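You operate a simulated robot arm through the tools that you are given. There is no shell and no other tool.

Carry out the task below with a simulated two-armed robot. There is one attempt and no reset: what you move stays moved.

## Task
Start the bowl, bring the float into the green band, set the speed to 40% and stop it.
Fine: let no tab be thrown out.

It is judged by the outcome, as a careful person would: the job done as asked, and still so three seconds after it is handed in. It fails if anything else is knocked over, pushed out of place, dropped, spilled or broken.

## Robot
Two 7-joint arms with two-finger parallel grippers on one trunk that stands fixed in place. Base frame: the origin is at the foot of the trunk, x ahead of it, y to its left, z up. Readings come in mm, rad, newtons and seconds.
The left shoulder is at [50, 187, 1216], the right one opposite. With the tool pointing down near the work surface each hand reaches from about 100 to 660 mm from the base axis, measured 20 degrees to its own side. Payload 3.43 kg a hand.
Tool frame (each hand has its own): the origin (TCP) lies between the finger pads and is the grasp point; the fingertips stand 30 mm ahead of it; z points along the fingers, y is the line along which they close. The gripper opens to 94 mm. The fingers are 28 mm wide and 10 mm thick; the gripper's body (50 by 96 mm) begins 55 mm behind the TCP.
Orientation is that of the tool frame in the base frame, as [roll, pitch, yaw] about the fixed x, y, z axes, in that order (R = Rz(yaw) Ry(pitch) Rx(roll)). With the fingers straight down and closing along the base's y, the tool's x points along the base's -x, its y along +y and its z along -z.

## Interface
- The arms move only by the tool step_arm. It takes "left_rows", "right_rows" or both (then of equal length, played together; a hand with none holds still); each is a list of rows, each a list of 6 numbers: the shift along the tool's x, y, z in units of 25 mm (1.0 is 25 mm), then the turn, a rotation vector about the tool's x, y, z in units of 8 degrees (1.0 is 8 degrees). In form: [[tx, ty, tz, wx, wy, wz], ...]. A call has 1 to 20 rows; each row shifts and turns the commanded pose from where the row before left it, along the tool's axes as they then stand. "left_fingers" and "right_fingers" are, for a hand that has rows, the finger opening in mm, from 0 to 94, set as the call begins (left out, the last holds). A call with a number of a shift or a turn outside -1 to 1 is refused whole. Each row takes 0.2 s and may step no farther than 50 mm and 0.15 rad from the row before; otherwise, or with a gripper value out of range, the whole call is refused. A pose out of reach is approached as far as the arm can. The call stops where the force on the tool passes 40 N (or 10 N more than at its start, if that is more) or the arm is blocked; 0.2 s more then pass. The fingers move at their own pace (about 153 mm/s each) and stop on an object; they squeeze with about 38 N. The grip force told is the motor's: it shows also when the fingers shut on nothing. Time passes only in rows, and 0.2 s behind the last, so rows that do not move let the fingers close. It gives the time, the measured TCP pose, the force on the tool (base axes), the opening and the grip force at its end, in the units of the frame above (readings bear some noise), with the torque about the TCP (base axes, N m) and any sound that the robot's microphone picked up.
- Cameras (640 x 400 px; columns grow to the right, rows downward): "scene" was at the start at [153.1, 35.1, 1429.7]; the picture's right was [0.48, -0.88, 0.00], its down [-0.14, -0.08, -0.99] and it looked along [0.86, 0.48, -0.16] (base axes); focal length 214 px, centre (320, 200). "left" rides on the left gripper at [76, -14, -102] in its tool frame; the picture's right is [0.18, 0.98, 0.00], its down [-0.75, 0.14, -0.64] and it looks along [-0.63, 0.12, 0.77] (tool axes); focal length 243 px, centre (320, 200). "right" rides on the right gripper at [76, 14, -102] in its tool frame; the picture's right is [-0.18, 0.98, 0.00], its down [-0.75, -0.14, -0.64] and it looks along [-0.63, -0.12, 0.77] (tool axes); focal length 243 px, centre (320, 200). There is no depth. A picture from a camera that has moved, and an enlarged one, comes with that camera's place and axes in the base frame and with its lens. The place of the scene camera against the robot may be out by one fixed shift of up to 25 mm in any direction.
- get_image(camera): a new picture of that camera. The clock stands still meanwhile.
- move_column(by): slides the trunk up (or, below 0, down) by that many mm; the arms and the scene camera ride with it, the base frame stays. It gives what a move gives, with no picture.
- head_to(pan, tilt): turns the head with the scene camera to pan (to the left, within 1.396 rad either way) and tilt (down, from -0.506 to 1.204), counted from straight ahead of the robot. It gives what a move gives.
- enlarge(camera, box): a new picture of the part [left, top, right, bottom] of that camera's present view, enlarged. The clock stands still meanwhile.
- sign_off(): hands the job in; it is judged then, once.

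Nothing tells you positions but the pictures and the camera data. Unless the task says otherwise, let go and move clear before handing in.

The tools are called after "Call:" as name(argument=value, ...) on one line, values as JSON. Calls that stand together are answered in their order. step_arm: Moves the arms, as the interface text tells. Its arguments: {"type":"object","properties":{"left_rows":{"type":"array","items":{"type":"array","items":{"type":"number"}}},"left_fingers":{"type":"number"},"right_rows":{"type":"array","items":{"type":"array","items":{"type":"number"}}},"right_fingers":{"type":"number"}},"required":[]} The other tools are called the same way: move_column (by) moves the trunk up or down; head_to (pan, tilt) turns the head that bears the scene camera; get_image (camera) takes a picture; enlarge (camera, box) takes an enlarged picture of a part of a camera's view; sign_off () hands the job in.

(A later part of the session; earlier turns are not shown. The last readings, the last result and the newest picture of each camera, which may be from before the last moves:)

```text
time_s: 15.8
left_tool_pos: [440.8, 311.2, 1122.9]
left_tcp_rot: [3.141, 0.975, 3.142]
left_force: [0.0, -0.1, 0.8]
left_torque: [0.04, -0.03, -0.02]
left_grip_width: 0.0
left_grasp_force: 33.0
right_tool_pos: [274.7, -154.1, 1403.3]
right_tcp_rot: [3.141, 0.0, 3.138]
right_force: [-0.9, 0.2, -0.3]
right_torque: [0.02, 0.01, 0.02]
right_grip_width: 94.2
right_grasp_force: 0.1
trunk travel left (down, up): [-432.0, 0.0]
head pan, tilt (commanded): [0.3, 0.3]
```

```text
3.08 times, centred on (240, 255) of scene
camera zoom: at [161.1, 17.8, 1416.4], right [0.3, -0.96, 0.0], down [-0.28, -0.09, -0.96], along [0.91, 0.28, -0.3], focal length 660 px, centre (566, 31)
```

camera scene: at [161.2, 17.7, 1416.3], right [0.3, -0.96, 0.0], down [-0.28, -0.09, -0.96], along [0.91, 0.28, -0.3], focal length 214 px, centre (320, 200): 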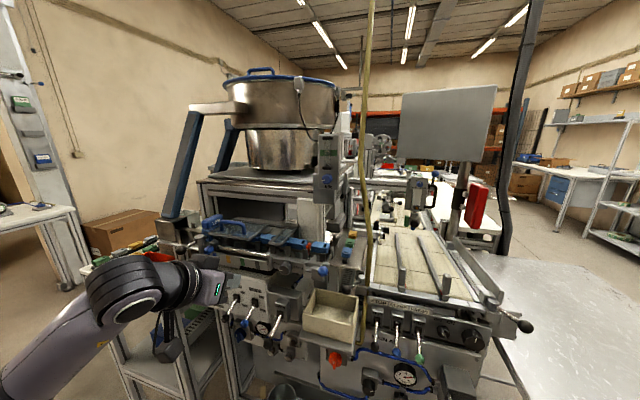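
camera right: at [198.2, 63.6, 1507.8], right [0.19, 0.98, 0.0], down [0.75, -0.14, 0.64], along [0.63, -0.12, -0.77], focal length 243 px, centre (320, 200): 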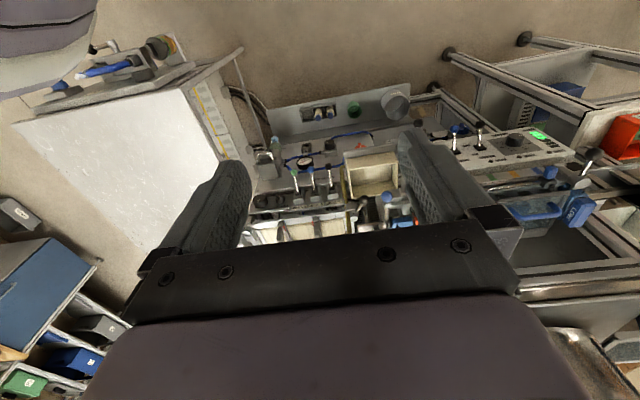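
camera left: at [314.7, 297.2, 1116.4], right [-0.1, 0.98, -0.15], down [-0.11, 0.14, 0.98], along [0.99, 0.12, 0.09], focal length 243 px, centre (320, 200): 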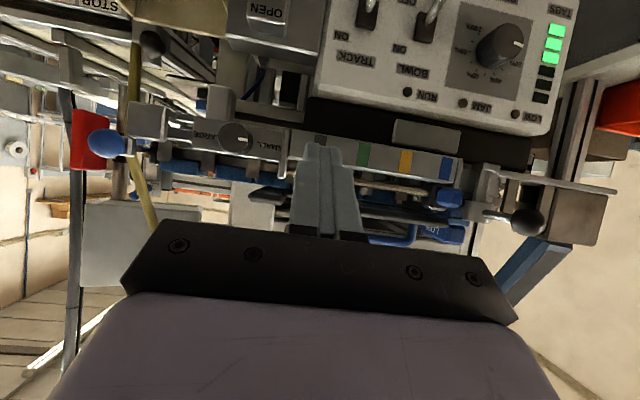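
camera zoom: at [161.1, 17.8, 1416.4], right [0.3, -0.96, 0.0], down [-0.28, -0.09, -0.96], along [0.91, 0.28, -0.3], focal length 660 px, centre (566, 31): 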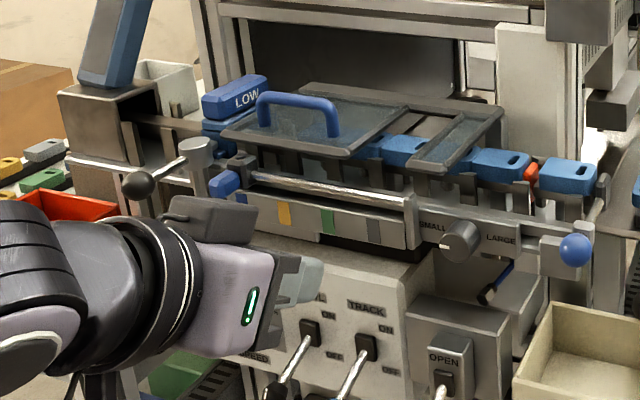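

Commanded pose matches. The hose is at about (735, 55), behind the meter, so it's clear of the left hand. I'll move forward-up toward the AIR meter while levelling the hand.

Call:
step_arm(left_rows=[[-0.92, -0.64, 0.145, 0, -0.625, 0], [-0.906, -0.64, 0.226, 0, -0.625, 0], [-0.883, -0.64, 0.303, 0, -0.625, 0], [-0.853, -0.64, 0.379, 0, -0.625, 0], [-0.817, -0.64, 0.452, 0, -0.625, 0], [-0.775, -0.64, 0.522, 0, -0.625, 0]])

Call:
get_image(camera="left")

Call:
get_image(camera="scene")

```text
time_s: 17.2
left_tool_pos: [525.7, 217.2, 1215.1]
left_tcp_rot: [-3.071, 1.415, -3.118]
left_force: [0.0, 1.9, 2.1]
left_torque: [0.01, 0.16, -0.15]
left_grip_width: 0.0
left_grasp_force: 32.6
left hand out of reach, approached as far as the arm can: row 5, 6
right_tool_pos: [277.0, -153.2, 1403.2]
right_tcp_rot: [3.14, 0.0, 3.139]
right_force: [-0.2, 0.7, 0.3]
right_torque: [-0.01, -0.01, 0.01]
right_grip_width: 94.3
right_grasp_force: 0.1
trunk travel left (down, up): [-432.0, 0.0]
head pan, tilt (commanded): [0.3, 0.3]
```

```text
taken
camera left: at [413.3, 205.8, 1155.3], right [0.01, 0.98, -0.19], down [-0.51, 0.17, 0.84], along [0.86, 0.09, 0.5], focal length 243 px, centre (320, 200)
```

left: 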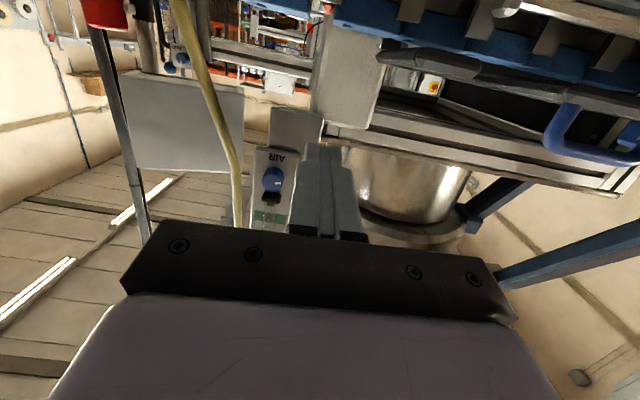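

```text
taken
camera scene: at [161.8, 17.6, 1416.2], right [0.3, -0.96, 0.0], down [-0.28, -0.09, -0.96], along [0.91, 0.28, -0.3], focal length 214 px, centre (320, 200)
```

scene: 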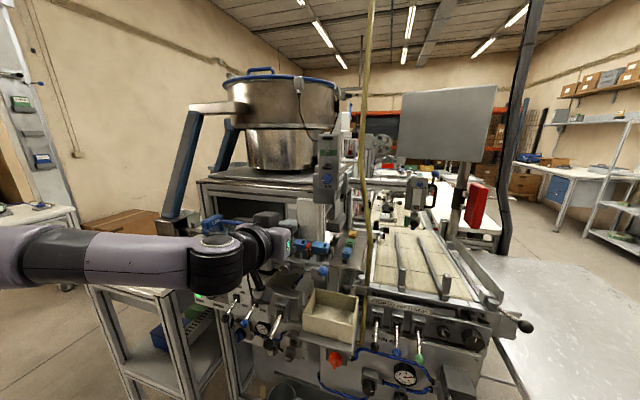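

The AIR knob and float meter are now visible to the wrist camera. I'll enlarge for measurements.

Call:
enlarge(camera="left", box=[230, 110, 330, 240])

Call:
enlarge(camera="scene", box=[300, 125, 360, 205])

Call:
enlarge(camera="scene", box=[180, 190, 340, 310])

```text
3.08 times, centred on (280, 175) of left
camera zoom: at [413.3, 205.8, 1155.3], right [0.01, 0.98, -0.19], down [-0.51, 0.17, 0.84], along [0.86, 0.09, 0.5], focal length 746 px, centre (443, 277)
```

zoom: 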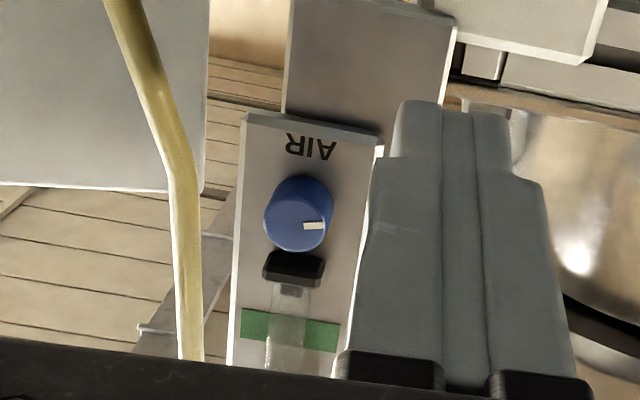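

```text
5.00 times, centred on (330, 165) of scene
camera zoom: at [161.8, 17.6, 1416.2], right [0.3, -0.96, 0.0], down [-0.28, -0.09, -0.96], along [0.91, 0.28, -0.3], focal length 1072 px, centre (270, 375)
```

zoom: 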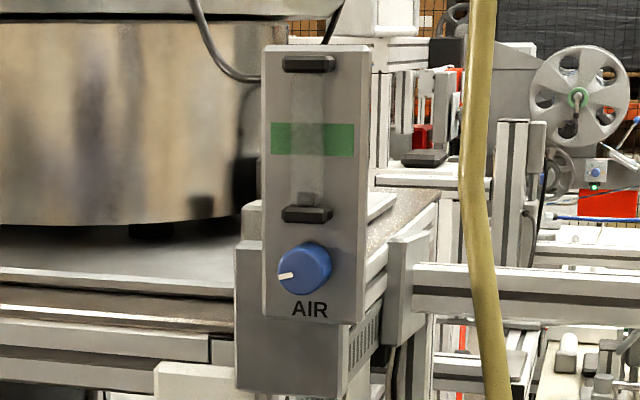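

```text
3.33 times, centred on (260, 250) of scene
camera zoom: at [161.8, 17.6, 1416.2], right [0.3, -0.96, 0.0], down [-0.28, -0.09, -0.96], along [0.91, 0.28, -0.3], focal length 715 px, centre (520, 33)
```

zoom: 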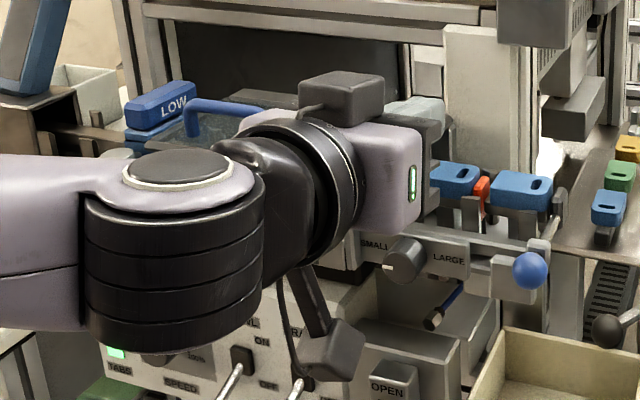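

AIR knob face ≈ (676, 172, 1292), about 27 mm in diameter. I'll use the right hand for the AIR knob and keep the left at the panel, so the bowl runs only briefly; first the left hand goes back to the panel by a clear route.

Call:
step_arm(left_rows=[[0.58, 0.9, -0.355, 0, 0, 0], [0.58, 0.9, -0.355, 0, 0, 0], [0.58, 0.9, -0.355, 0, 0, 0], [0.58, 0.9, -0.355, 0, 0, 0], [0.58, 0.9, -0.355, 0, 0, 0], [0.9, 0.44, -0.183, 0, 0, 0], [0.9, 0.44, -0.183, 0, 0, 0], [0.9, 0.44, -0.183, 0, 0, 0], [0.9, 0.44, -0.183, 0, 0, 0], [0.9, 0.44, -0.183, 0, 0, 0], [0.9, 0.44, -0.183, 0, 0, 0], [0.9, 0.44, -0.183, 0, 0, 0]])

Call:
get_image(camera="scene")

Call:
get_image(camera="left")

Call:
get_image(camera="right")

```text
time_s: 19.8
left_tool_pos: [445.2, 365.2, 1046.8]
left_tcp_rot: [3.122, 1.431, 3.082]
left_force: [0.9, 1.5, -0.1]
left_torque: [0.0, 0.01, 0.01]
left_grip_width: 0.1
left_grasp_force: 33.6
left hand out of reach, approached as far as the arm can: row 1, 2, 3, 4
right_tool_pos: [274.8, -153.3, 1405.1]
right_tcp_rot: [3.14, 0.0, 3.139]
right_force: [-0.4, 0.5, -0.1]
right_torque: [0.03, -0.01, -0.02]
right_grip_width: 93.7
right_grasp_force: 0.0
trunk travel left (down, up): [-432.0, 0.0]
head pan, tilt (commanded): [0.3, 0.3]
```

```text
taken
camera scene: at [161.0, 17.9, 1416.4], right [0.3, -0.96, 0.0], down [-0.28, -0.09, -0.96], along [0.91, 0.28, -0.3], focal length 214 px, centre (320, 200)
```

scene: 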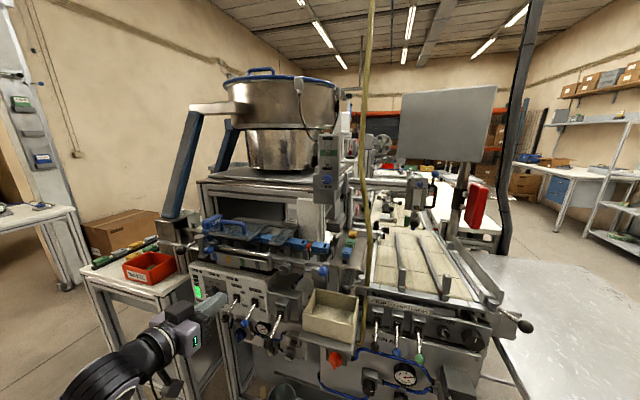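

```text
taken
camera left: at [333.9, 354.3, 985.5], right [0.01, 0.98, -0.18], down [-0.52, 0.16, 0.84], along [0.85, 0.08, 0.52], focal length 243 px, centre (320, 200)
```

left: 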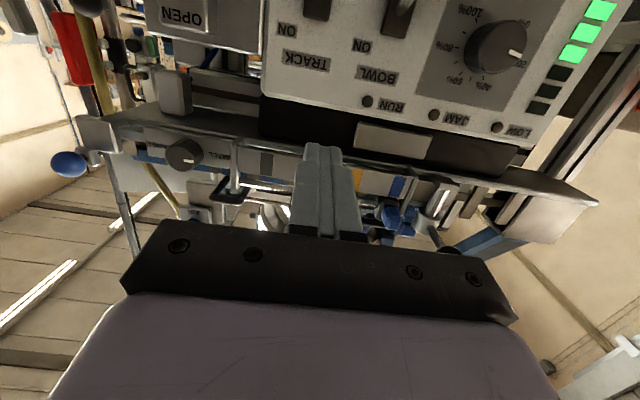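

```text
taken
camera right: at [197.8, -138.0, 1507.6], right [0.19, 0.98, 0.0], down [0.75, -0.14, 0.64], along [0.63, -0.12, -0.77], focal length 243 px, centre (320, 200)
```

right: 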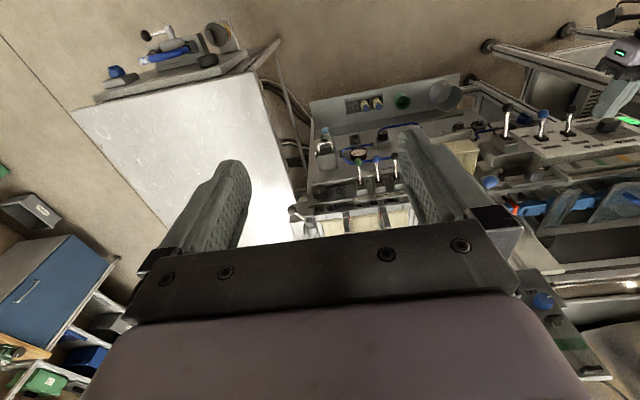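

The right wrist camera can see the AIR meter. I'll swing the right hand forward in stages, pitching it toward horizontal.

Call:
step_arm(right_rows=[[-0.95, 0.5, 0, 0, -0.7, 0], [-0.945, 0.5, 0.093, 0, -0.7, 0], [-0.932, 0.5, 0.184, 0, -0.7, 0], [-0.909, 0.5, 0.275, 0, -0.7, 0], [-0.878, 0.5, 0.362, 0, -0.7, 0], [-0.839, 0.5, 0.446, 0, -0.7, 0], [-0.791, 0.5, 0.526, 0, -0.7, 0], [-0.736, 0.5, 0.6, 0, -0.7, 0]], right_fingers=60)

Call:
get_image(camera="right")

Call:
get_image(camera="scene")

```text
time_s: 21.6
left_tool_pos: [445.6, 364.3, 1046.4]
left_tcp_rot: [3.126, 1.429, 3.085]
left_force: [-0.3, 0.1, 0.6]
left_torque: [-0.03, 0.02, 0.01]
left_grip_width: 0.0
left_grasp_force: 33.5
right_tool_pos: [465.3, -54.1, 1401.0]
right_tcp_rot: [3.14, 0.784, 3.137]
right_force: [0.3, -0.2, 0.5]
right_torque: [0.0, -0.02, 0.02]
right_grip_width: 59.9
right_grasp_force: 0.0
trunk travel left (down, up): [-432.0, 0.0]
head pan, tilt (commanded): [0.3, 0.3]
```

```text
taken
camera right: at [338.6, -39.4, 1421.7], right [0.13, 0.98, 0.13], down [0.08, -0.14, 0.99], along [0.99, -0.12, -0.1], focal length 243 px, centre (320, 200)
```

right: 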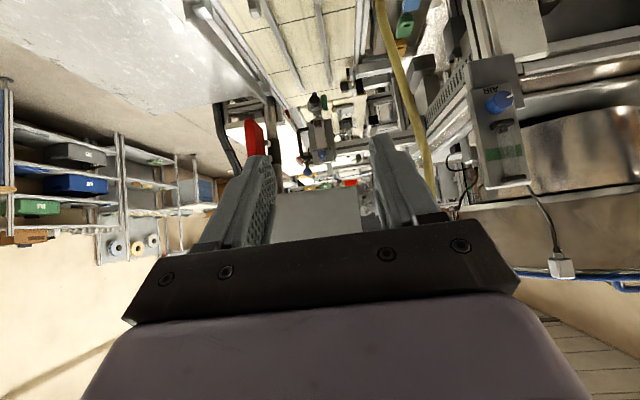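

```text
taken
camera scene: at [161.4, 18.0, 1416.3], right [0.3, -0.96, 0.0], down [-0.28, -0.09, -0.96], along [0.91, 0.28, -0.3], focal length 214 px, centre (320, 200)
```

scene: 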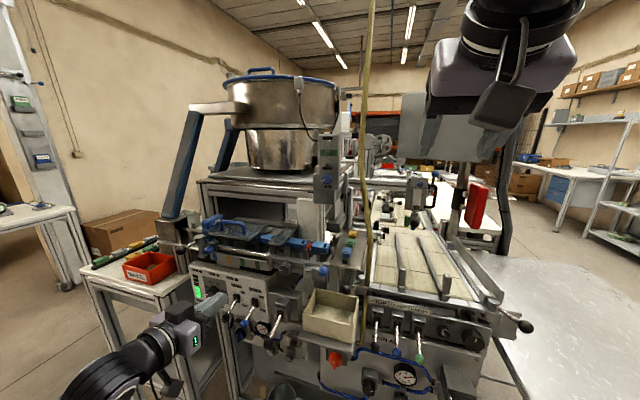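

The right wrist camera has a fine view of the AIR meter and the hose. Enlarging to measure.

Call:
enlarge(camera="right", box=[370, 40, 570, 200])

Call:
enlarge(camera="right", box=[465, 60, 545, 200])

```text
2.50 times, centred on (470, 120) of right
camera zoom: at [338.6, -39.4, 1421.7], right [0.13, 0.98, 0.13], down [0.08, -0.14, 0.99], along [0.99, -0.12, -0.1], focal length 606 px, centre (-55, 400)
```

zoom: 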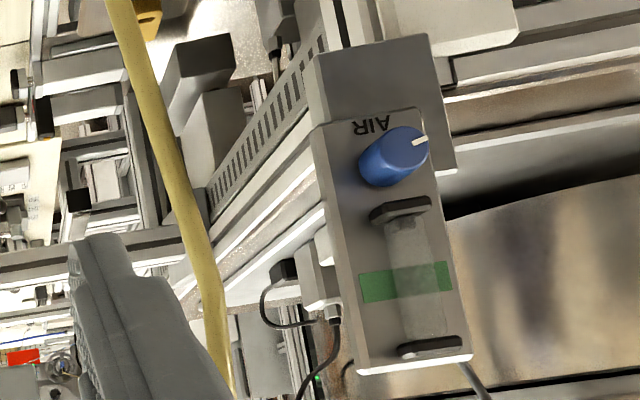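

```text
2.86 times, centred on (505, 130) of right
camera zoom: at [338.6, -39.4, 1421.7], right [0.13, 0.98, 0.13], down [0.08, -0.14, 0.99], along [0.99, -0.12, -0.1], focal length 693 px, centre (-209, 400)
```

zoom: 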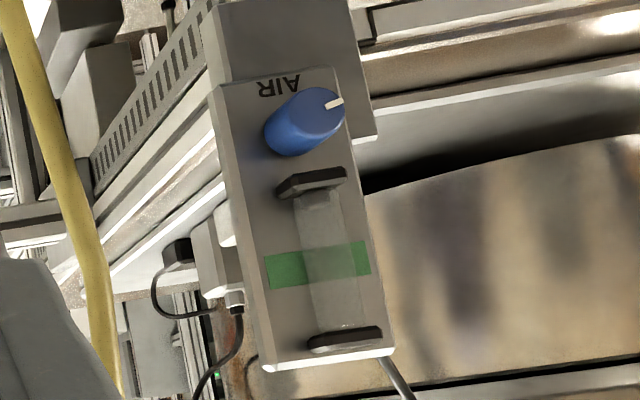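

AIR knob measured again at about (675, 176, 1292). Continuing the right hand to a stand-off pose in front of it, pointing straight at it.

Call:
step_arm(right_rows=[[0, 0.9, 0.628, 0, -0.565, 0], [0.053, 0.9, 0.626, 0, -0.565, 0], [0.1, 0.9, 0.62, 0, -0.565, 0], [0.15, 0.9, 0.61, 0, -0.565, 0], [0.2, 0.9, 0.596, 0, -0.565, 0], [0.244, 0.9, 0.578, 0, -0.565, 0], [0.289, 0.9, 0.557, 0, -0.565, 0], [0.332, 0.9, 0.533, 0, -0.565, 0], [0.373, 0.9, 0.505, 0, -0.565, 0], [0.412, 0.9, 0.474, 0, -0.565, 0]])

Call:
get_image(camera="right")

Call:
get_image(camera="scene")

```text
time_s: 24.0
left_tool_pos: [446.1, 364.2, 1047.3]
left_tcp_rot: [3.121, 1.428, 3.08]
left_force: [0.4, -0.1, 0.6]
left_torque: [0.0, 0.0, 0.03]
left_grip_width: 0.0
left_grasp_force: 32.9
right_tool_pos: [596.3, 128.9, 1304.2]
right_tcp_rot: [1.215, 1.544, 1.156]
right_force: [0.4, -0.7, 0.3]
right_torque: [0.0, 0.02, 0.02]
right_grip_width: 60.1
right_grasp_force: 0.0
right hand out of reach, approached as far as the arm can: row 10
trunk travel left (down, up): [-432.0, 0.0]
head pan, tilt (commanded): [0.3, 0.3]
stopped in row 10 (right hand): the arm was blocked; the commanded pose is now the measured one
```

```text
taken
camera right: at [495.7, 151.5, 1228.3], right [0.06, 0.98, 0.21], down [-0.66, -0.12, 0.74], along [0.75, -0.18, 0.63], focal length 243 px, centre (320, 200)
```

right: 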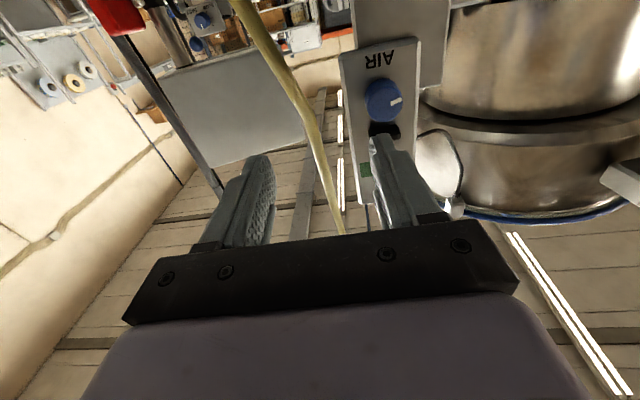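

```text
taken
camera scene: at [161.3, 17.0, 1416.4], right [0.3, -0.96, 0.0], down [-0.28, -0.09, -0.96], along [0.91, 0.28, -0.3], focal length 214 px, centre (320, 200)
```

scene: 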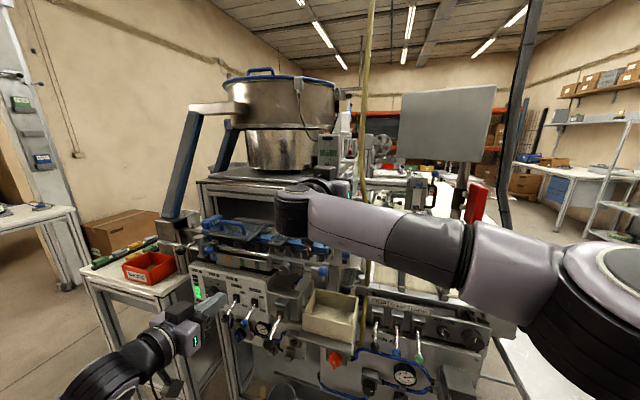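

The right hand got to (596, 129, 1304) pointing at the meter before hitting a limit. I'll check for any contact and see the knob closely before deciding which hand to use.

Call:
enlarge(camera="right", box=[320, 20, 460, 220])

Call:
enlarge(camera="scene", box=[250, 110, 450, 260])

Call:
enlarge(camera="left", box=[0, 0, 320, 200])

```text
2.00 times, centred on (390, 120) of right
camera zoom: at [495.7, 151.5, 1228.3], right [0.06, 0.98, 0.21], down [-0.66, -0.12, 0.74], along [0.75, -0.18, 0.63], focal length 485 px, centre (180, 360)
```

zoom: 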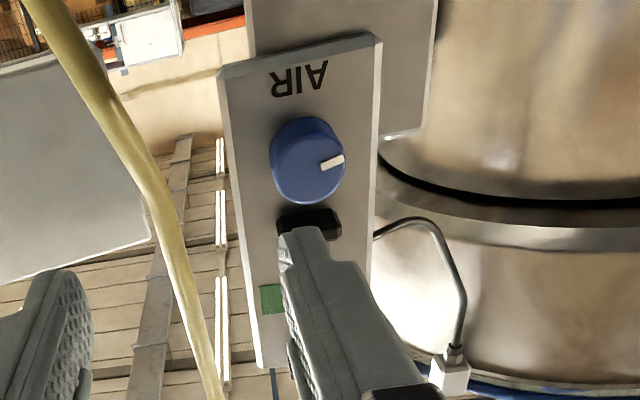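

```text
2.67 times, centred on (350, 185) of scene
camera zoom: at [161.3, 17.0, 1416.4], right [0.3, -0.96, 0.0], down [-0.28, -0.09, -0.96], along [0.91, 0.28, -0.3], focal length 572 px, centre (240, 240)
```

zoom: 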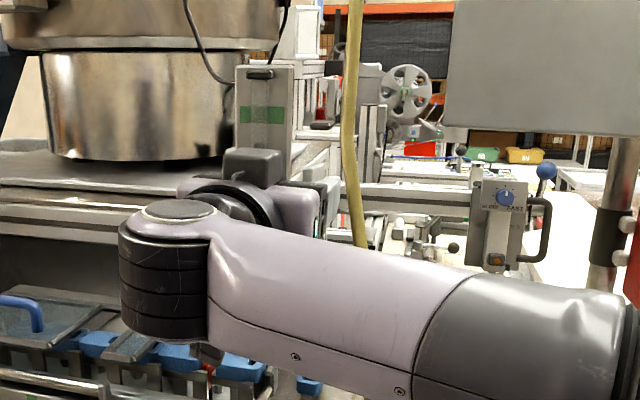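

```text
2.00 times, centred on (160, 100) of left
camera zoom: at [334.1, 353.6, 985.7], right [0.01, 0.98, -0.18], down [-0.52, 0.16, 0.84], along [0.85, 0.08, 0.52], focal length 485 px, centre (640, 400)
```

zoom: 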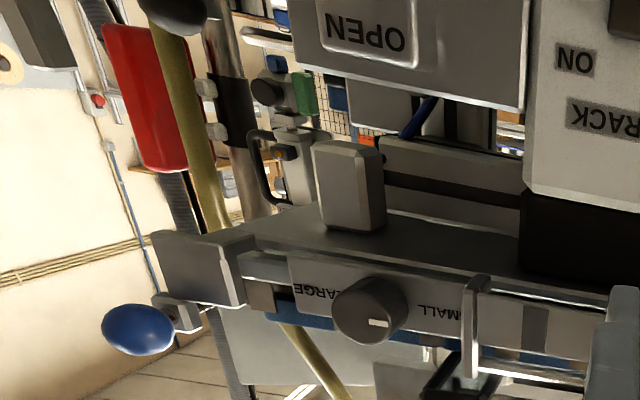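

The right camera gives AIR knob ≈ (675, 175, 1294). I'll try small right-hand shifts toward the knob axis to see if the arm still moves that way.

Call:
step_arm(right_rows=[[0.1, 0.4, 0.0, 0, 0, 0], [0.1, 0.4, 0.0, 0, 0, 0], [0, 0, 0, 0, 0, 0]])

Call:
get_image(camera="right")

```text
time_s: 25.0
left_tool_pos: [445.8, 364.2, 1047.4]
left_tcp_rot: [3.124, 1.431, 3.085]
left_force: [0.0, 1.0, 0.3]
left_torque: [0.01, 0.0, 0.0]
left_grip_width: 0.0
left_grasp_force: 33.3
right_tool_pos: [618.1, 109.5, 1308.2]
right_tcp_rot: [1.323, 1.527, 1.205]
right_force: [0.1, -0.6, 0.1]
right_torque: [0.02, -0.06, 0.03]
right_grip_width: 60.1
right_grasp_force: 0.0
right hand out of reach, approached as far as the arm can: row 2
trunk travel left (down, up): [-432.0, 0.0]
head pan, tilt (commanded): [0.3, 0.3]
stopped in row 3 (right hand): the arm was blocked; the commanded pose is now the measured one
```

```text
taken
camera right: at [517.8, 140.0, 1232.8], right [0.11, 0.97, 0.22], down [-0.67, -0.1, 0.74], along [0.74, -0.23, 0.63], focal length 243 px, centre (320, 200)
```

right: 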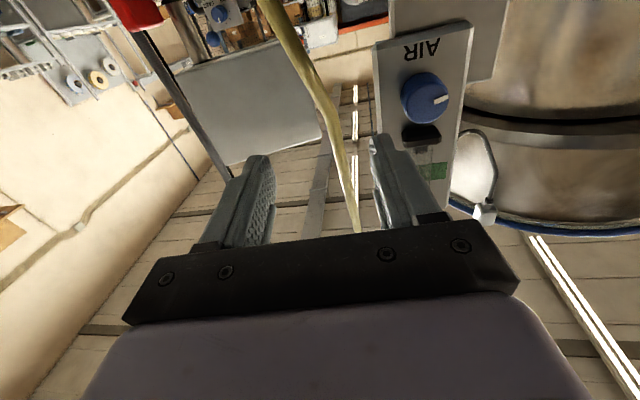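

The right arm can't work there (it slides away from the knob), so I'll withdraw it and use the left hand for everything.

Call:
step_arm(right_rows=[[-0.1, -0.3, -0.8, 0, 0, 0], [-0.2, -0.5, -0.8, 0, 0, 0], [-0.412, -0.7, -0.474, 0, 0.565, 0], [-0.373, -0.7, -0.505, 0, 0.565, 0], [-0.332, -0.7, -0.533, 0, 0.565, 0], [-0.289, -0.7, -0.557, 0, 0.565, 0], [-0.244, -0.7, -0.578, 0, 0.565, 0], [-0.2, -0.7, -0.596, 0, 0.565, 0], [-0.15, -0.7, -0.61, 0, 0.565, 0], [-0.1, -0.7, -0.62, 0, 0.565, 0]])

Call:
get_image(camera="scene")

Call:
get_image(camera="right")

```text
time_s: 27.2
left_tool_pos: [446.4, 364.2, 1047.6]
left_tcp_rot: [3.123, 1.43, 3.082]
left_force: [0.3, 0.1, -0.9]
left_torque: [-0.01, 0.04, 0.01]
left_grip_width: 0.1
left_grasp_force: 33.3
right_tool_pos: [460.3, -33.9, 1389.7]
right_tcp_rot: [3.073, 0.948, 2.976]
right_force: [0.1, -0.5, 0.4]
right_torque: [0.02, -0.04, -0.01]
right_grip_width: 59.9
right_grasp_force: 0.2
trunk travel left (down, up): [-432.0, 0.0]
head pan, tilt (commanded): [0.3, 0.3]
```

```text
taken
camera scene: at [160.9, 17.4, 1416.4], right [0.3, -0.96, 0.0], down [-0.28, -0.09, -0.96], along [0.91, 0.28, -0.3], focal length 214 px, centre (320, 200)
```

scene: 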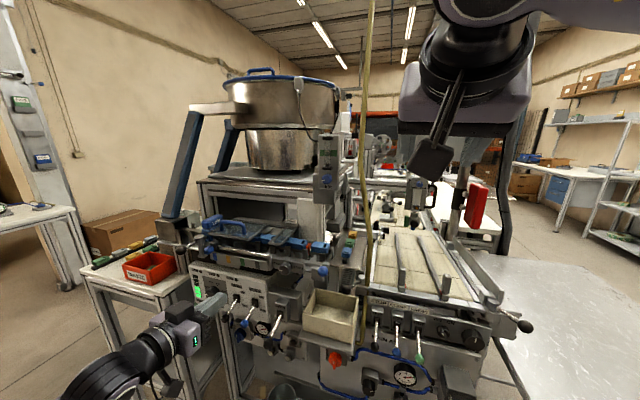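

```text
taken
camera right: at [335.0, -5.0, 1390.2], right [0.21, 0.96, 0.19], down [-0.1, -0.17, 0.98], along [0.97, -0.23, 0.06], focal length 243 px, centre (320, 200)
```

right: 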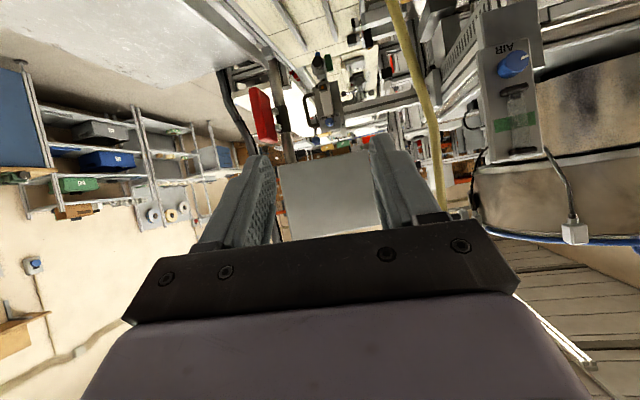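

The right hand is now a good lookout on the float tube, so I'll leave it there. Next I test the left hand's approach to the AIR knob, keeping the hand pitched lower until it is far enough forward.

Call:
step_arm(left_rows=[[-0.695, -0.32, 0.064, -0.07, 0.375, 0], [-0.7, -0.32, 0.027, -0.07, 0.375, 0], [-0.7, -0.32, -0.01, -0.07, 0.375, 0], [-0.697, -0.32, -0.046, -0.07, 0.375, 0], [-0.852, -0.82, 0.148, 0, 0, 0], [-0.852, -0.82, 0.148, 0, 0, 0], [-0.852, -0.82, 0.148, 0, 0, 0], [-0.852, -0.82, 0.148, 0, 0, 0], [-0.752, -0.5, 0.312, 0, 0, 0], [-0.752, -0.5, 0.312, 0, 0, 0], [-0.752, -0.5, 0.312, 0, 0, 0], [-0.752, -0.5, 0.312, 0, 0, 0]])

Call:
get_image(camera="scene")

Call:
get_image(camera="right")

Call:
get_image(camera="left")

```text
time_s: 29.8
left_tool_pos: [559.3, 196.8, 1249.9]
left_tcp_rot: [3.105, 1.22, 3.106]
left_force: [-0.3, -0.7, 0.3]
left_torque: [-0.01, -0.02, 0.01]
left_grip_width: 0.2
left_grasp_force: 33.1
right_tool_pos: [461.4, -34.8, 1390.5]
right_tcp_rot: [3.073, 0.951, 2.973]
right_force: [0.0, 0.0, -0.4]
right_torque: [-0.01, 0.02, -0.03]
right_grip_width: 60.3
right_grasp_force: 0.1
trunk travel left (down, up): [-432.0, 0.0]
head pan, tilt (commanded): [0.3, 0.3]
```

```text
taken
camera scene: at [161.2, 17.4, 1416.4], right [0.3, -0.96, 0.0], down [-0.28, -0.09, -0.96], along [0.91, 0.28, -0.3], focal length 214 px, centre (320, 200)
```

scene: 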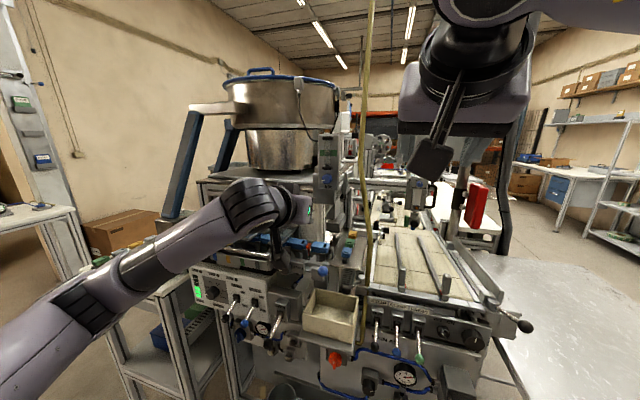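

```text
taken
camera right: at [335.6, -4.8, 1390.0], right [0.21, 0.96, 0.19], down [-0.1, -0.17, 0.98], along [0.97, -0.23, 0.06], focal length 243 px, centre (320, 200)
```

right: 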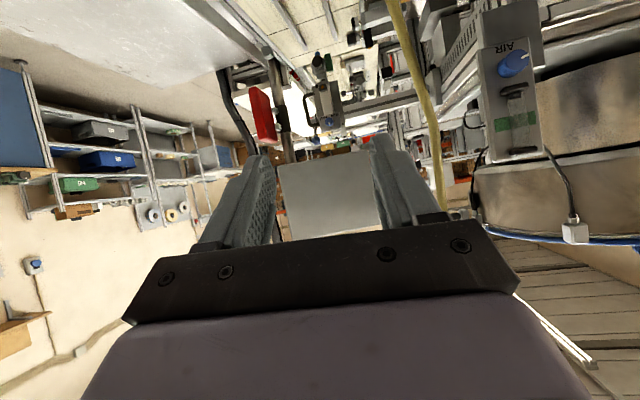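

```text
taken
camera left: at [437.7, 182.4, 1211.6], right [-0.06, 0.99, -0.16], down [-0.34, 0.13, 0.93], along [0.94, 0.11, 0.33], focal length 243 px, centre (320, 200)
```

left: 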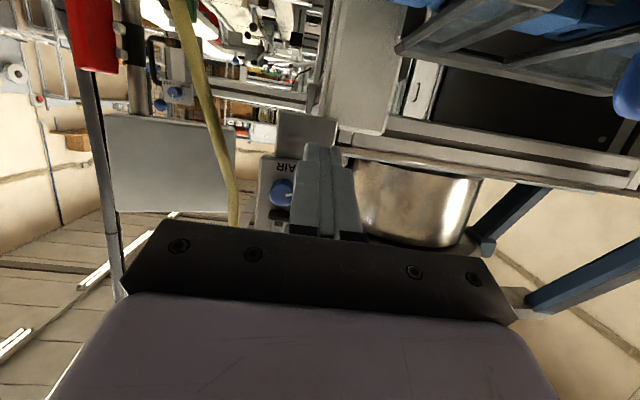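

The whole path worked. Now I level the hand to point straight at the AIR knob, at a standoff of about 45 mm, and open the fingers.

Call:
step_arm(left_rows=[[-0.54, -0.21, 0.229, 0, -0.625, 0], [-0.52, -0.21, 0.275, 0, -0.625, 0], [-0.49, -0.21, 0.32, 0, -0.625, 0], [-0.46, -0.21, 0.36, 0, -0.625, 0], [0, 0, 0, 0, 0, 0]], left_fingers=50)

Call:
get_image(camera="scene")

Call:
get_image(camera="right")

Call:
get_image(camera="left")

```text
time_s: 31.0
left_tool_pos: [598.5, 176.9, 1289.3]
left_tcp_rot: [1.736, 1.56, 1.735]
left_force: [0.2, 0.0, -1.2]
left_torque: [0.01, 0.0, -0.03]
left_grip_width: 50.1
left_grasp_force: 0.1
right_tool_pos: [462.4, -32.1, 1390.0]
right_tcp_rot: [3.074, 0.952, 2.976]
right_force: [0.1, 0.2, 0.6]
right_torque: [-0.03, 0.0, -0.01]
right_grip_width: 59.9
right_grasp_force: 0.0
trunk travel left (down, up): [-432.0, 0.0]
head pan, tilt (commanded): [0.3, 0.3]
```

```text
taken
camera scene: at [161.8, 19.0, 1416.2], right [0.3, -0.96, 0.0], down [-0.28, -0.09, -0.95], along [0.91, 0.28, -0.3], focal length 214 px, centre (320, 200)
```

scene: 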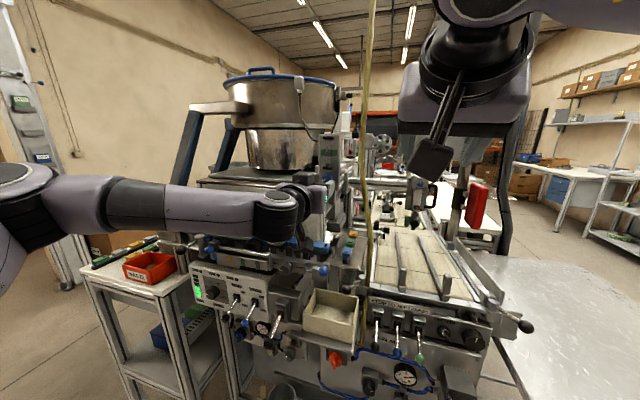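

```text
taken
camera right: at [336.2, -3.2, 1389.8], right [0.21, 0.96, 0.19], down [-0.1, -0.17, 0.98], along [0.97, -0.23, 0.06], focal length 243 px, centre (320, 200)
```

right: 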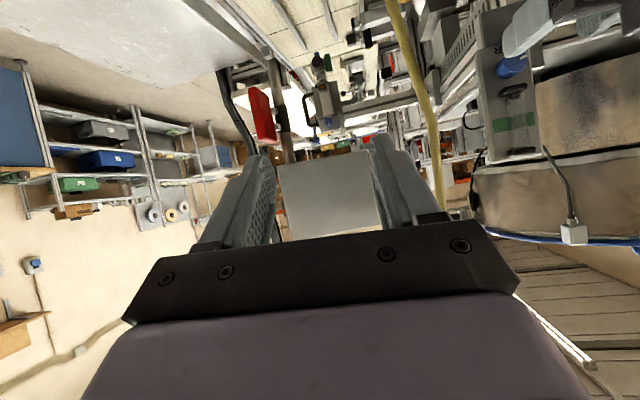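

```text
taken
camera left: at [497.5, 163.5, 1212.2], right [0.0, 0.98, -0.17], down [-0.64, 0.13, 0.76], along [0.77, 0.11, 0.63], focal length 243 px, centre (320, 200)
```

left: 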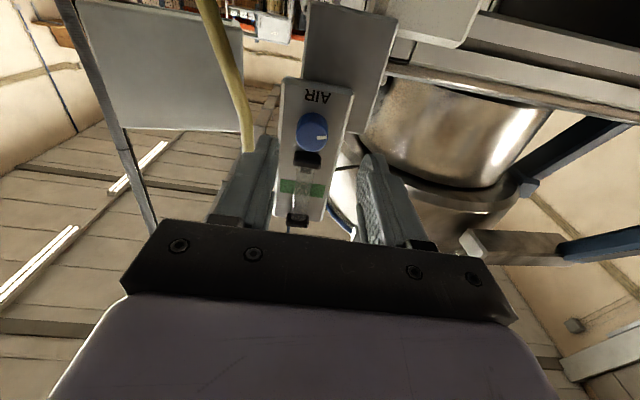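

The left hand lines up with the AIR knob and its camera sees the whole float tube. Measuring alignment.

Call:
enlarge(camera="left", box=[230, 70, 390, 240])

Call:
enlarge(camera="right", box=[460, 20, 580, 170])

Call:
enlarge(camera="scene", box=[230, 120, 370, 260])

```text
2.35 times, centred on (310, 155) of left
camera zoom: at [497.5, 163.5, 1212.2], right [0.0, 0.98, -0.17], down [-0.64, 0.13, 0.76], along [0.77, 0.11, 0.63], focal length 571 px, centre (344, 306)
```

zoom: 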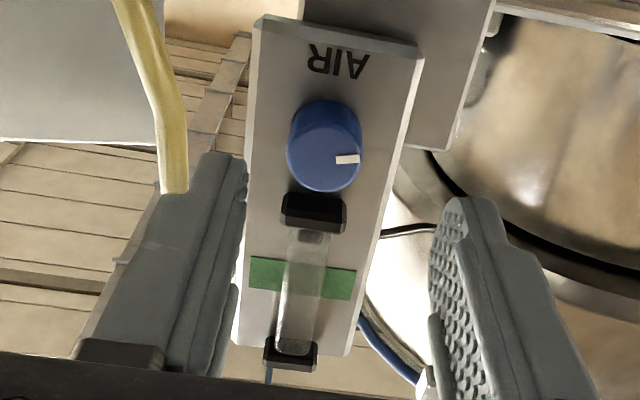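

```text
2.67 times, centred on (520, 95) of right
camera zoom: at [336.2, -3.2, 1389.8], right [0.21, 0.96, 0.19], down [-0.1, -0.17, 0.98], along [0.97, -0.23, 0.06], focal length 647 px, centre (-213, 480)
```

zoom: 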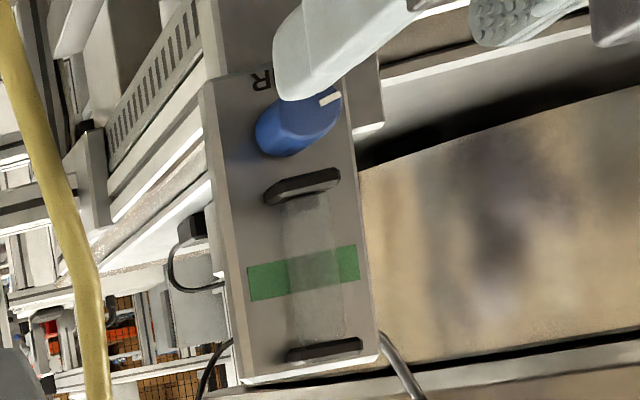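

```text
2.86 times, centred on (300, 190) of scene
camera zoom: at [161.8, 19.0, 1416.2], right [0.3, -0.96, 0.0], down [-0.28, -0.09, -0.95], along [0.91, 0.28, -0.3], focal length 613 px, centre (377, 229)
```

zoom: 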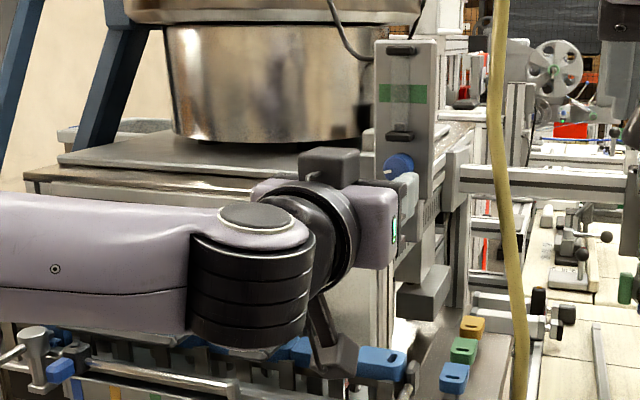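

Knob centre ≈ (675, 172.5, 1296.5), protruding ~25 mm; the approach is verified. Now I return the left hand along the same path to the BOWL lever, fingers closed.

Call:
step_arm(left_rows=[[0.434, 0.21, -0.396, 0, 0.625, 0], [0.467, 0.21, -0.356, 0, 0.625, 0], [0.496, 0.21, -0.314, 0, 0.625, 0], [0.522, 0.21, -0.27, 0, 0.625, 0], [0.755, 0.5, -0.304, 0, 0, 0], [0.755, 0.5, -0.304, 0, 0, 0], [0.755, 0.5, -0.304, 0, 0, 0], [0.755, 0.5, -0.304, 0, 0, 0], [0.853, 0.82, -0.138, 0, 0, 0], [0.853, 0.82, -0.138, 0, 0, 0], [0.853, 0.82, -0.138, 0, 0, 0], [0.853, 0.82, -0.138, 0, 0, 0], [0.756, 0.37, 0.1, 0, -0.156, 0], [0.756, 0.37, 0.1, 0, -0.156, 0], [0.756, 0.37, 0.1, 0, -0.156, 0], [0.756, 0.37, 0.1, 0, -0.156, 0], [0.756, 0.37, 0.1, 0, -0.156, 0], [0.756, 0.37, 0.1, 0, -0.156, 0], [0.756, 0.37, 0.1, 0, -0.156, 0], [0.756, 0.37, 0.1, 0, -0.156, 0]], left_fingers=0)

Call:
get_image(camera="left")

Call:
get_image(camera="scene")

```text
time_s: 35.2
left_tool_pos: [451.0, 372.4, 1024.2]
left_tcp_rot: [3.095, 1.329, 3.086]
left_force: [-0.5, -0.2, 0.8]
left_torque: [-0.03, 0.01, 0.0]
left_grip_width: 0.0
left_grasp_force: 33.4
left hand out of reach, approached as far as the arm can: row 12, 13, 14, 15, 16, 17
right_tool_pos: [460.8, -32.2, 1391.4]
right_tcp_rot: [3.073, 0.95, 2.975]
right_force: [0.3, 0.0, 0.3]
right_torque: [-0.01, -0.04, 0.01]
right_grip_width: 60.1
right_grasp_force: 0.0
trunk travel left (down, up): [-432.0, 0.0]
head pan, tilt (commanded): [0.3, 0.3]
```

```text
taken
camera left: at [334.0, 359.9, 973.0], right [-0.04, 0.99, -0.17], down [-0.44, 0.13, 0.89], along [0.9, 0.11, 0.43], focal length 243 px, centre (320, 200)
```

left: 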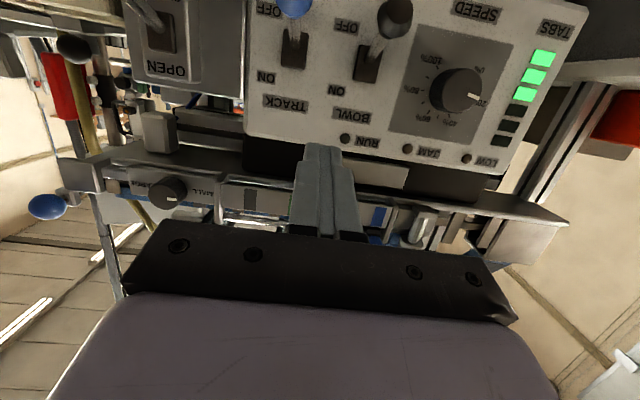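

```text
taken
camera scene: at [160.6, 18.3, 1416.5], right [0.3, -0.96, 0.0], down [-0.28, -0.09, -0.96], along [0.91, 0.28, -0.3], focal length 214 px, centre (320, 200)
```

scene: 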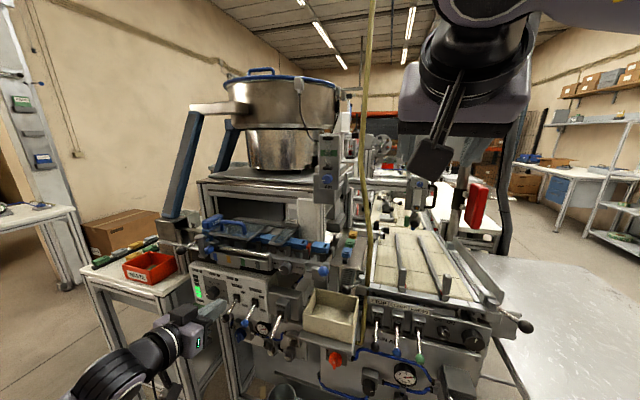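

Back near the panel. Now down below the BOWL lever and forward beneath it, as checked before.

Call:
step_arm(left_rows=[[0.917, 0.21, 0.155, 0, -0.083, 0], [0.917, 0.21, 0.155, 0, -0.083, 0], [0.917, 0.21, 0.155, 0, -0.083, 0], [0.917, 0.21, 0.155, 0, -0.083, 0], [0.917, 0.21, 0.155, 0, -0.083, 0], [0.917, 0.21, 0.155, 0, -0.083, 0], [-0.146, 0, 0.6, 0, 0, 0], [-0.1, 0, 0.6, 0, 0, 0]])

Call:
head_to(pan=0.55, tilt=0.45)

Call:
get_image(camera="scene")

Call:
get_image(camera="left")

```text
time_s: 37.0
left_tool_pos: [475.4, 403.9, 888.2]
left_tcp_rot: [3.082, 1.398, 3.07]
left_force: [-0.9, -0.8, 0.5]
left_torque: [-0.02, -0.03, -0.04]
left_grip_width: 0.0
left_grasp_force: 32.7
right_tool_pos: [461.3, -34.0, 1391.4]
right_tcp_rot: [3.073, 0.95, 2.975]
right_force: [-0.3, -0.2, -0.1]
right_torque: [0.0, 0.02, 0.03]
right_grip_width: 59.9
right_grasp_force: 0.0
trunk travel left (down, up): [-432.0, 0.0]
head pan, tilt (commanded): [0.3, 0.3]
```

```text
time_s: 37.7
left_tool_pos: [475.4, 404.6, 888.1]
left_tcp_rot: [3.081, 1.398, 3.074]
left_force: [0.1, -0.9, -0.3]
left_torque: [0.02, 0.0, 0.01]
left_grip_width: 0.1
left_grasp_force: 32.9
right_tool_pos: [462.1, -33.1, 1391.6]
right_tcp_rot: [3.072, 0.951, 2.974]
right_force: [0.0, -0.4, 0.4]
right_torque: [0.03, -0.01, -0.02]
right_grip_width: 60.0
right_grasp_force: 0.0
trunk travel left (down, up): [-432.0, 0.0]
head pan, tilt (commanded): [0.55, 0.45]
```

```text
taken
camera scene: at [150.3, 38.2, 1402.5], right [0.52, -0.85, 0.0], down [-0.37, -0.23, -0.9], along [0.77, 0.47, -0.43], focal length 214 px, centre (320, 200)
```

scene: 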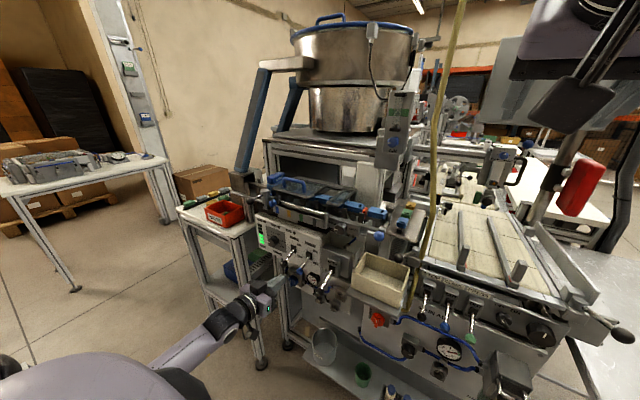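

```text
taken
camera left: at [362.1, 390.1, 829.3], right [-0.02, 0.98, -0.17], down [-0.5, 0.14, 0.85], along [0.86, 0.11, 0.49], focal length 243 px, centre (320, 200)
```

left: 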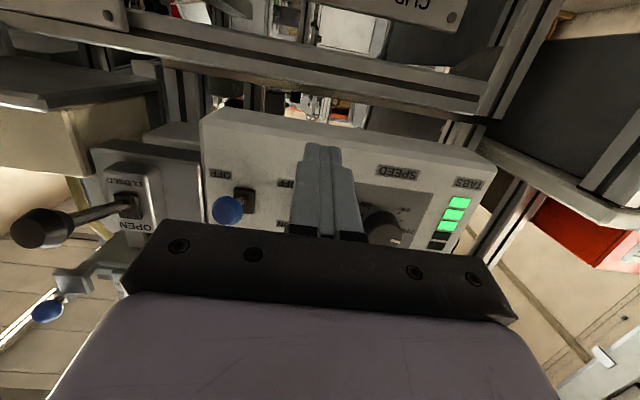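

Fingers are under the BOWL lever. Now forward 30 mm and lift the lever up to ON.

Call:
step_arm(left_rows=[[-0.104, 0, 0.592, 0, 0, 0], [-0.104, 0, 0.592, 0, 0, 0], [-0.473, 0, -0.083, 0, 0, 0], [-0.473, 0, -0.083, 0, 0, 0], [-0.473, 0, -0.083, 0, 0, 0], [-0.473, 0, -0.083, 0, 0, 0], [-0.473, 0, -0.083, 0, 0, 0]])

Call:
enlarge(camera="scene", box=[240, 200, 360, 290])

Call:
get_image(camera="left")

```text
time_s: 39.3
left_tool_pos: [504.7, 401.5, 946.3]
left_tcp_rot: [3.081, 1.399, 3.071]
left_force: [0.1, 0.0, 0.1]
left_torque: [0.01, -0.01, 0.03]
left_grip_width: 0.1
left_grasp_force: 33.1
right_tool_pos: [462.1, -33.2, 1390.5]
right_tcp_rot: [3.072, 0.948, 2.977]
right_force: [-0.7, -0.8, 0.9]
right_torque: [0.04, -0.02, -0.02]
right_grip_width: 59.7
right_grasp_force: 0.1
trunk travel left (down, up): [-432.0, 0.0]
head pan, tilt (commanded): [0.55, 0.45]
```

```text
4.44 times, centred on (300, 245) of scene
camera zoom: at [150.2, 38.2, 1402.5], right [0.52, -0.85, 0.0], down [-0.37, -0.23, -0.9], along [0.77, 0.47, -0.44], focal length 953 px, centre (409, 0)
```

zoom: 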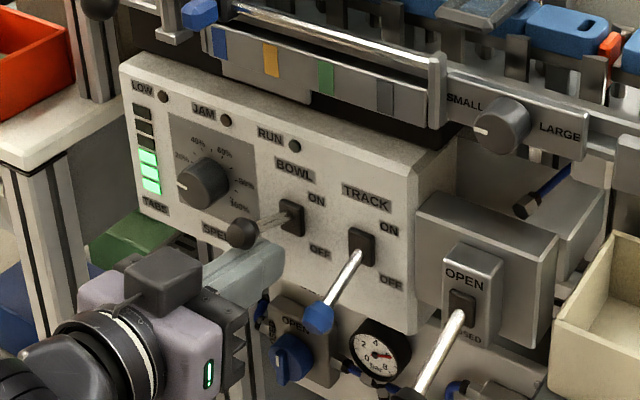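

```text
taken
camera left: at [392.2, 388.6, 888.1], right [-0.02, 0.98, -0.17], down [-0.5, 0.14, 0.85], along [0.86, 0.11, 0.49], focal length 243 px, centre (320, 200)
```

left: 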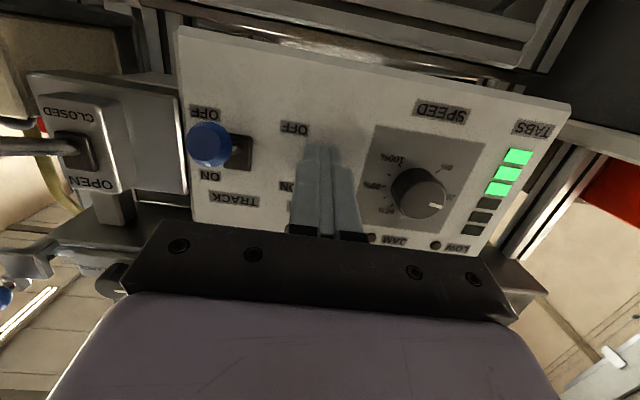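

The lever is partway up, the RUN lamp is still dark. Pushing it further up.

Call:
step_arm(left_rows=[[-0.4, 0, -0.07, 0, 0, 0], [-0.4, 0, -0.07, 0, 0, 0]])

Call:
enlarge(camera="scene", box=[240, 200, 360, 290])

```text
time_s: 39.9
left_tool_pos: [505.3, 402.0, 954.5]
left_tcp_rot: [3.119, 1.374, 3.111]
left_force: [-1.5, -7.4, -31.1]
left_torque: [0.03, 0.11, -0.05]
left_grip_width: 0.0
left_grasp_force: 33.1
right_tool_pos: [463.8, -33.3, 1388.8]
right_tcp_rot: [3.076, 0.946, 2.975]
right_force: [0.0, 0.3, -0.5]
right_torque: [0.01, -0.02, -0.02]
right_grip_width: 59.9
right_grasp_force: 0.0
trunk travel left (down, up): [-432.0, 0.0]
head pan, tilt (commanded): [0.55, 0.45]
```

```text
4.44 times, centred on (300, 245) of scene
camera zoom: at [153.0, 39.6, 1401.4], right [0.52, -0.85, 0.0], down [-0.37, -0.23, -0.9], along [0.77, 0.47, -0.44], focal length 953 px, centre (409, 0)
```

zoom: 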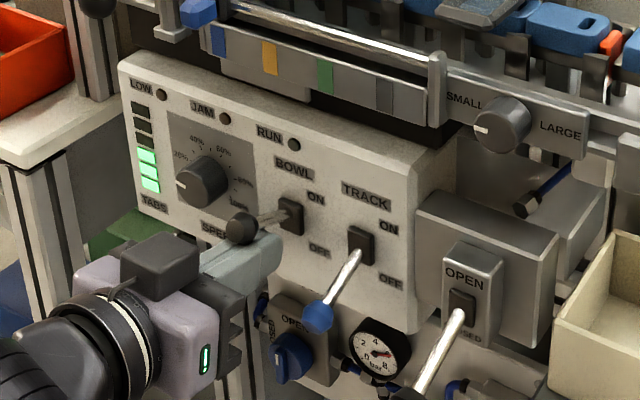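

The lever appears at its top stop (31 N resisting). I'll lower the fingers slightly and see whether it stays ON and what the lamps do.

Call:
step_arm(left_rows=[[0.5, 0, 0.085, 0, 0, 0], [0.5, 0, 0.085, 0, 0, 0]])

Call:
enlarge(camera="scene", box=[240, 200, 360, 290])

Call:
get_image(camera="left")

Call:
get_image(camera="right")

```text
time_s: 40.5
left_tool_pos: [505.4, 404.4, 944.5]
left_tcp_rot: [3.063, 1.408, 3.056]
left_force: [0.3, 0.0, -0.9]
left_torque: [-0.01, -0.03, 0.0]
left_grip_width: 0.0
left_grasp_force: 32.9
right_tool_pos: [461.6, -33.5, 1390.8]
right_tcp_rot: [3.072, 0.95, 2.975]
right_force: [0.2, -0.2, -0.7]
right_torque: [0.01, 0.0, 0.01]
right_grip_width: 60.0
right_grasp_force: 0.1
trunk travel left (down, up): [-432.0, 0.0]
head pan, tilt (commanded): [0.55, 0.45]
```

```text
4.44 times, centred on (300, 245) of scene
camera zoom: at [150.4, 38.3, 1402.8], right [0.52, -0.85, 0.0], down [-0.37, -0.23, -0.9], along [0.77, 0.47, -0.44], focal length 953 px, centre (409, 0)
```

zoom: 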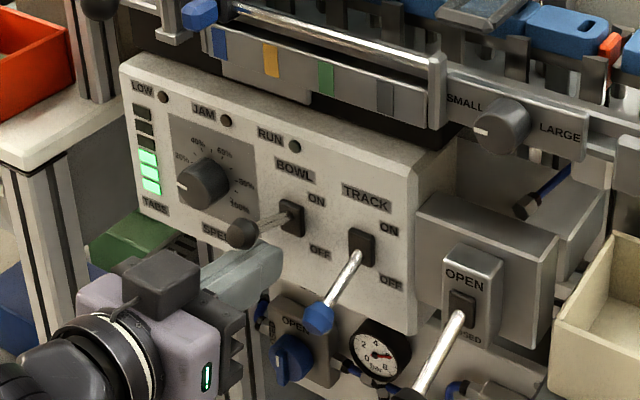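

```text
taken
camera left: at [393.1, 391.0, 884.4], right [-0.02, 0.99, -0.17], down [-0.51, 0.13, 0.85], along [0.86, 0.1, 0.5], focal length 243 px, centre (320, 200)
```

left: 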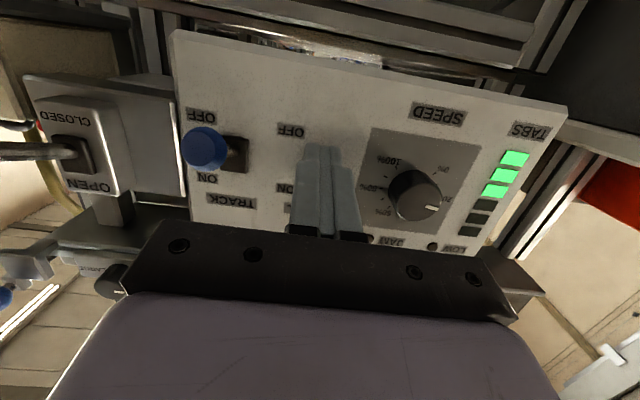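

```text
taken
camera right: at [335.7, -4.3, 1390.4], right [0.21, 0.96, 0.19], down [-0.1, -0.17, 0.98], along [0.97, -0.23, 0.06], focal length 243 px, centre (320, 200)
```

right: 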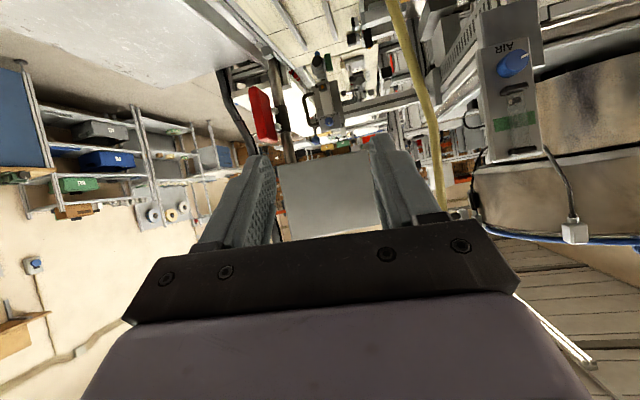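

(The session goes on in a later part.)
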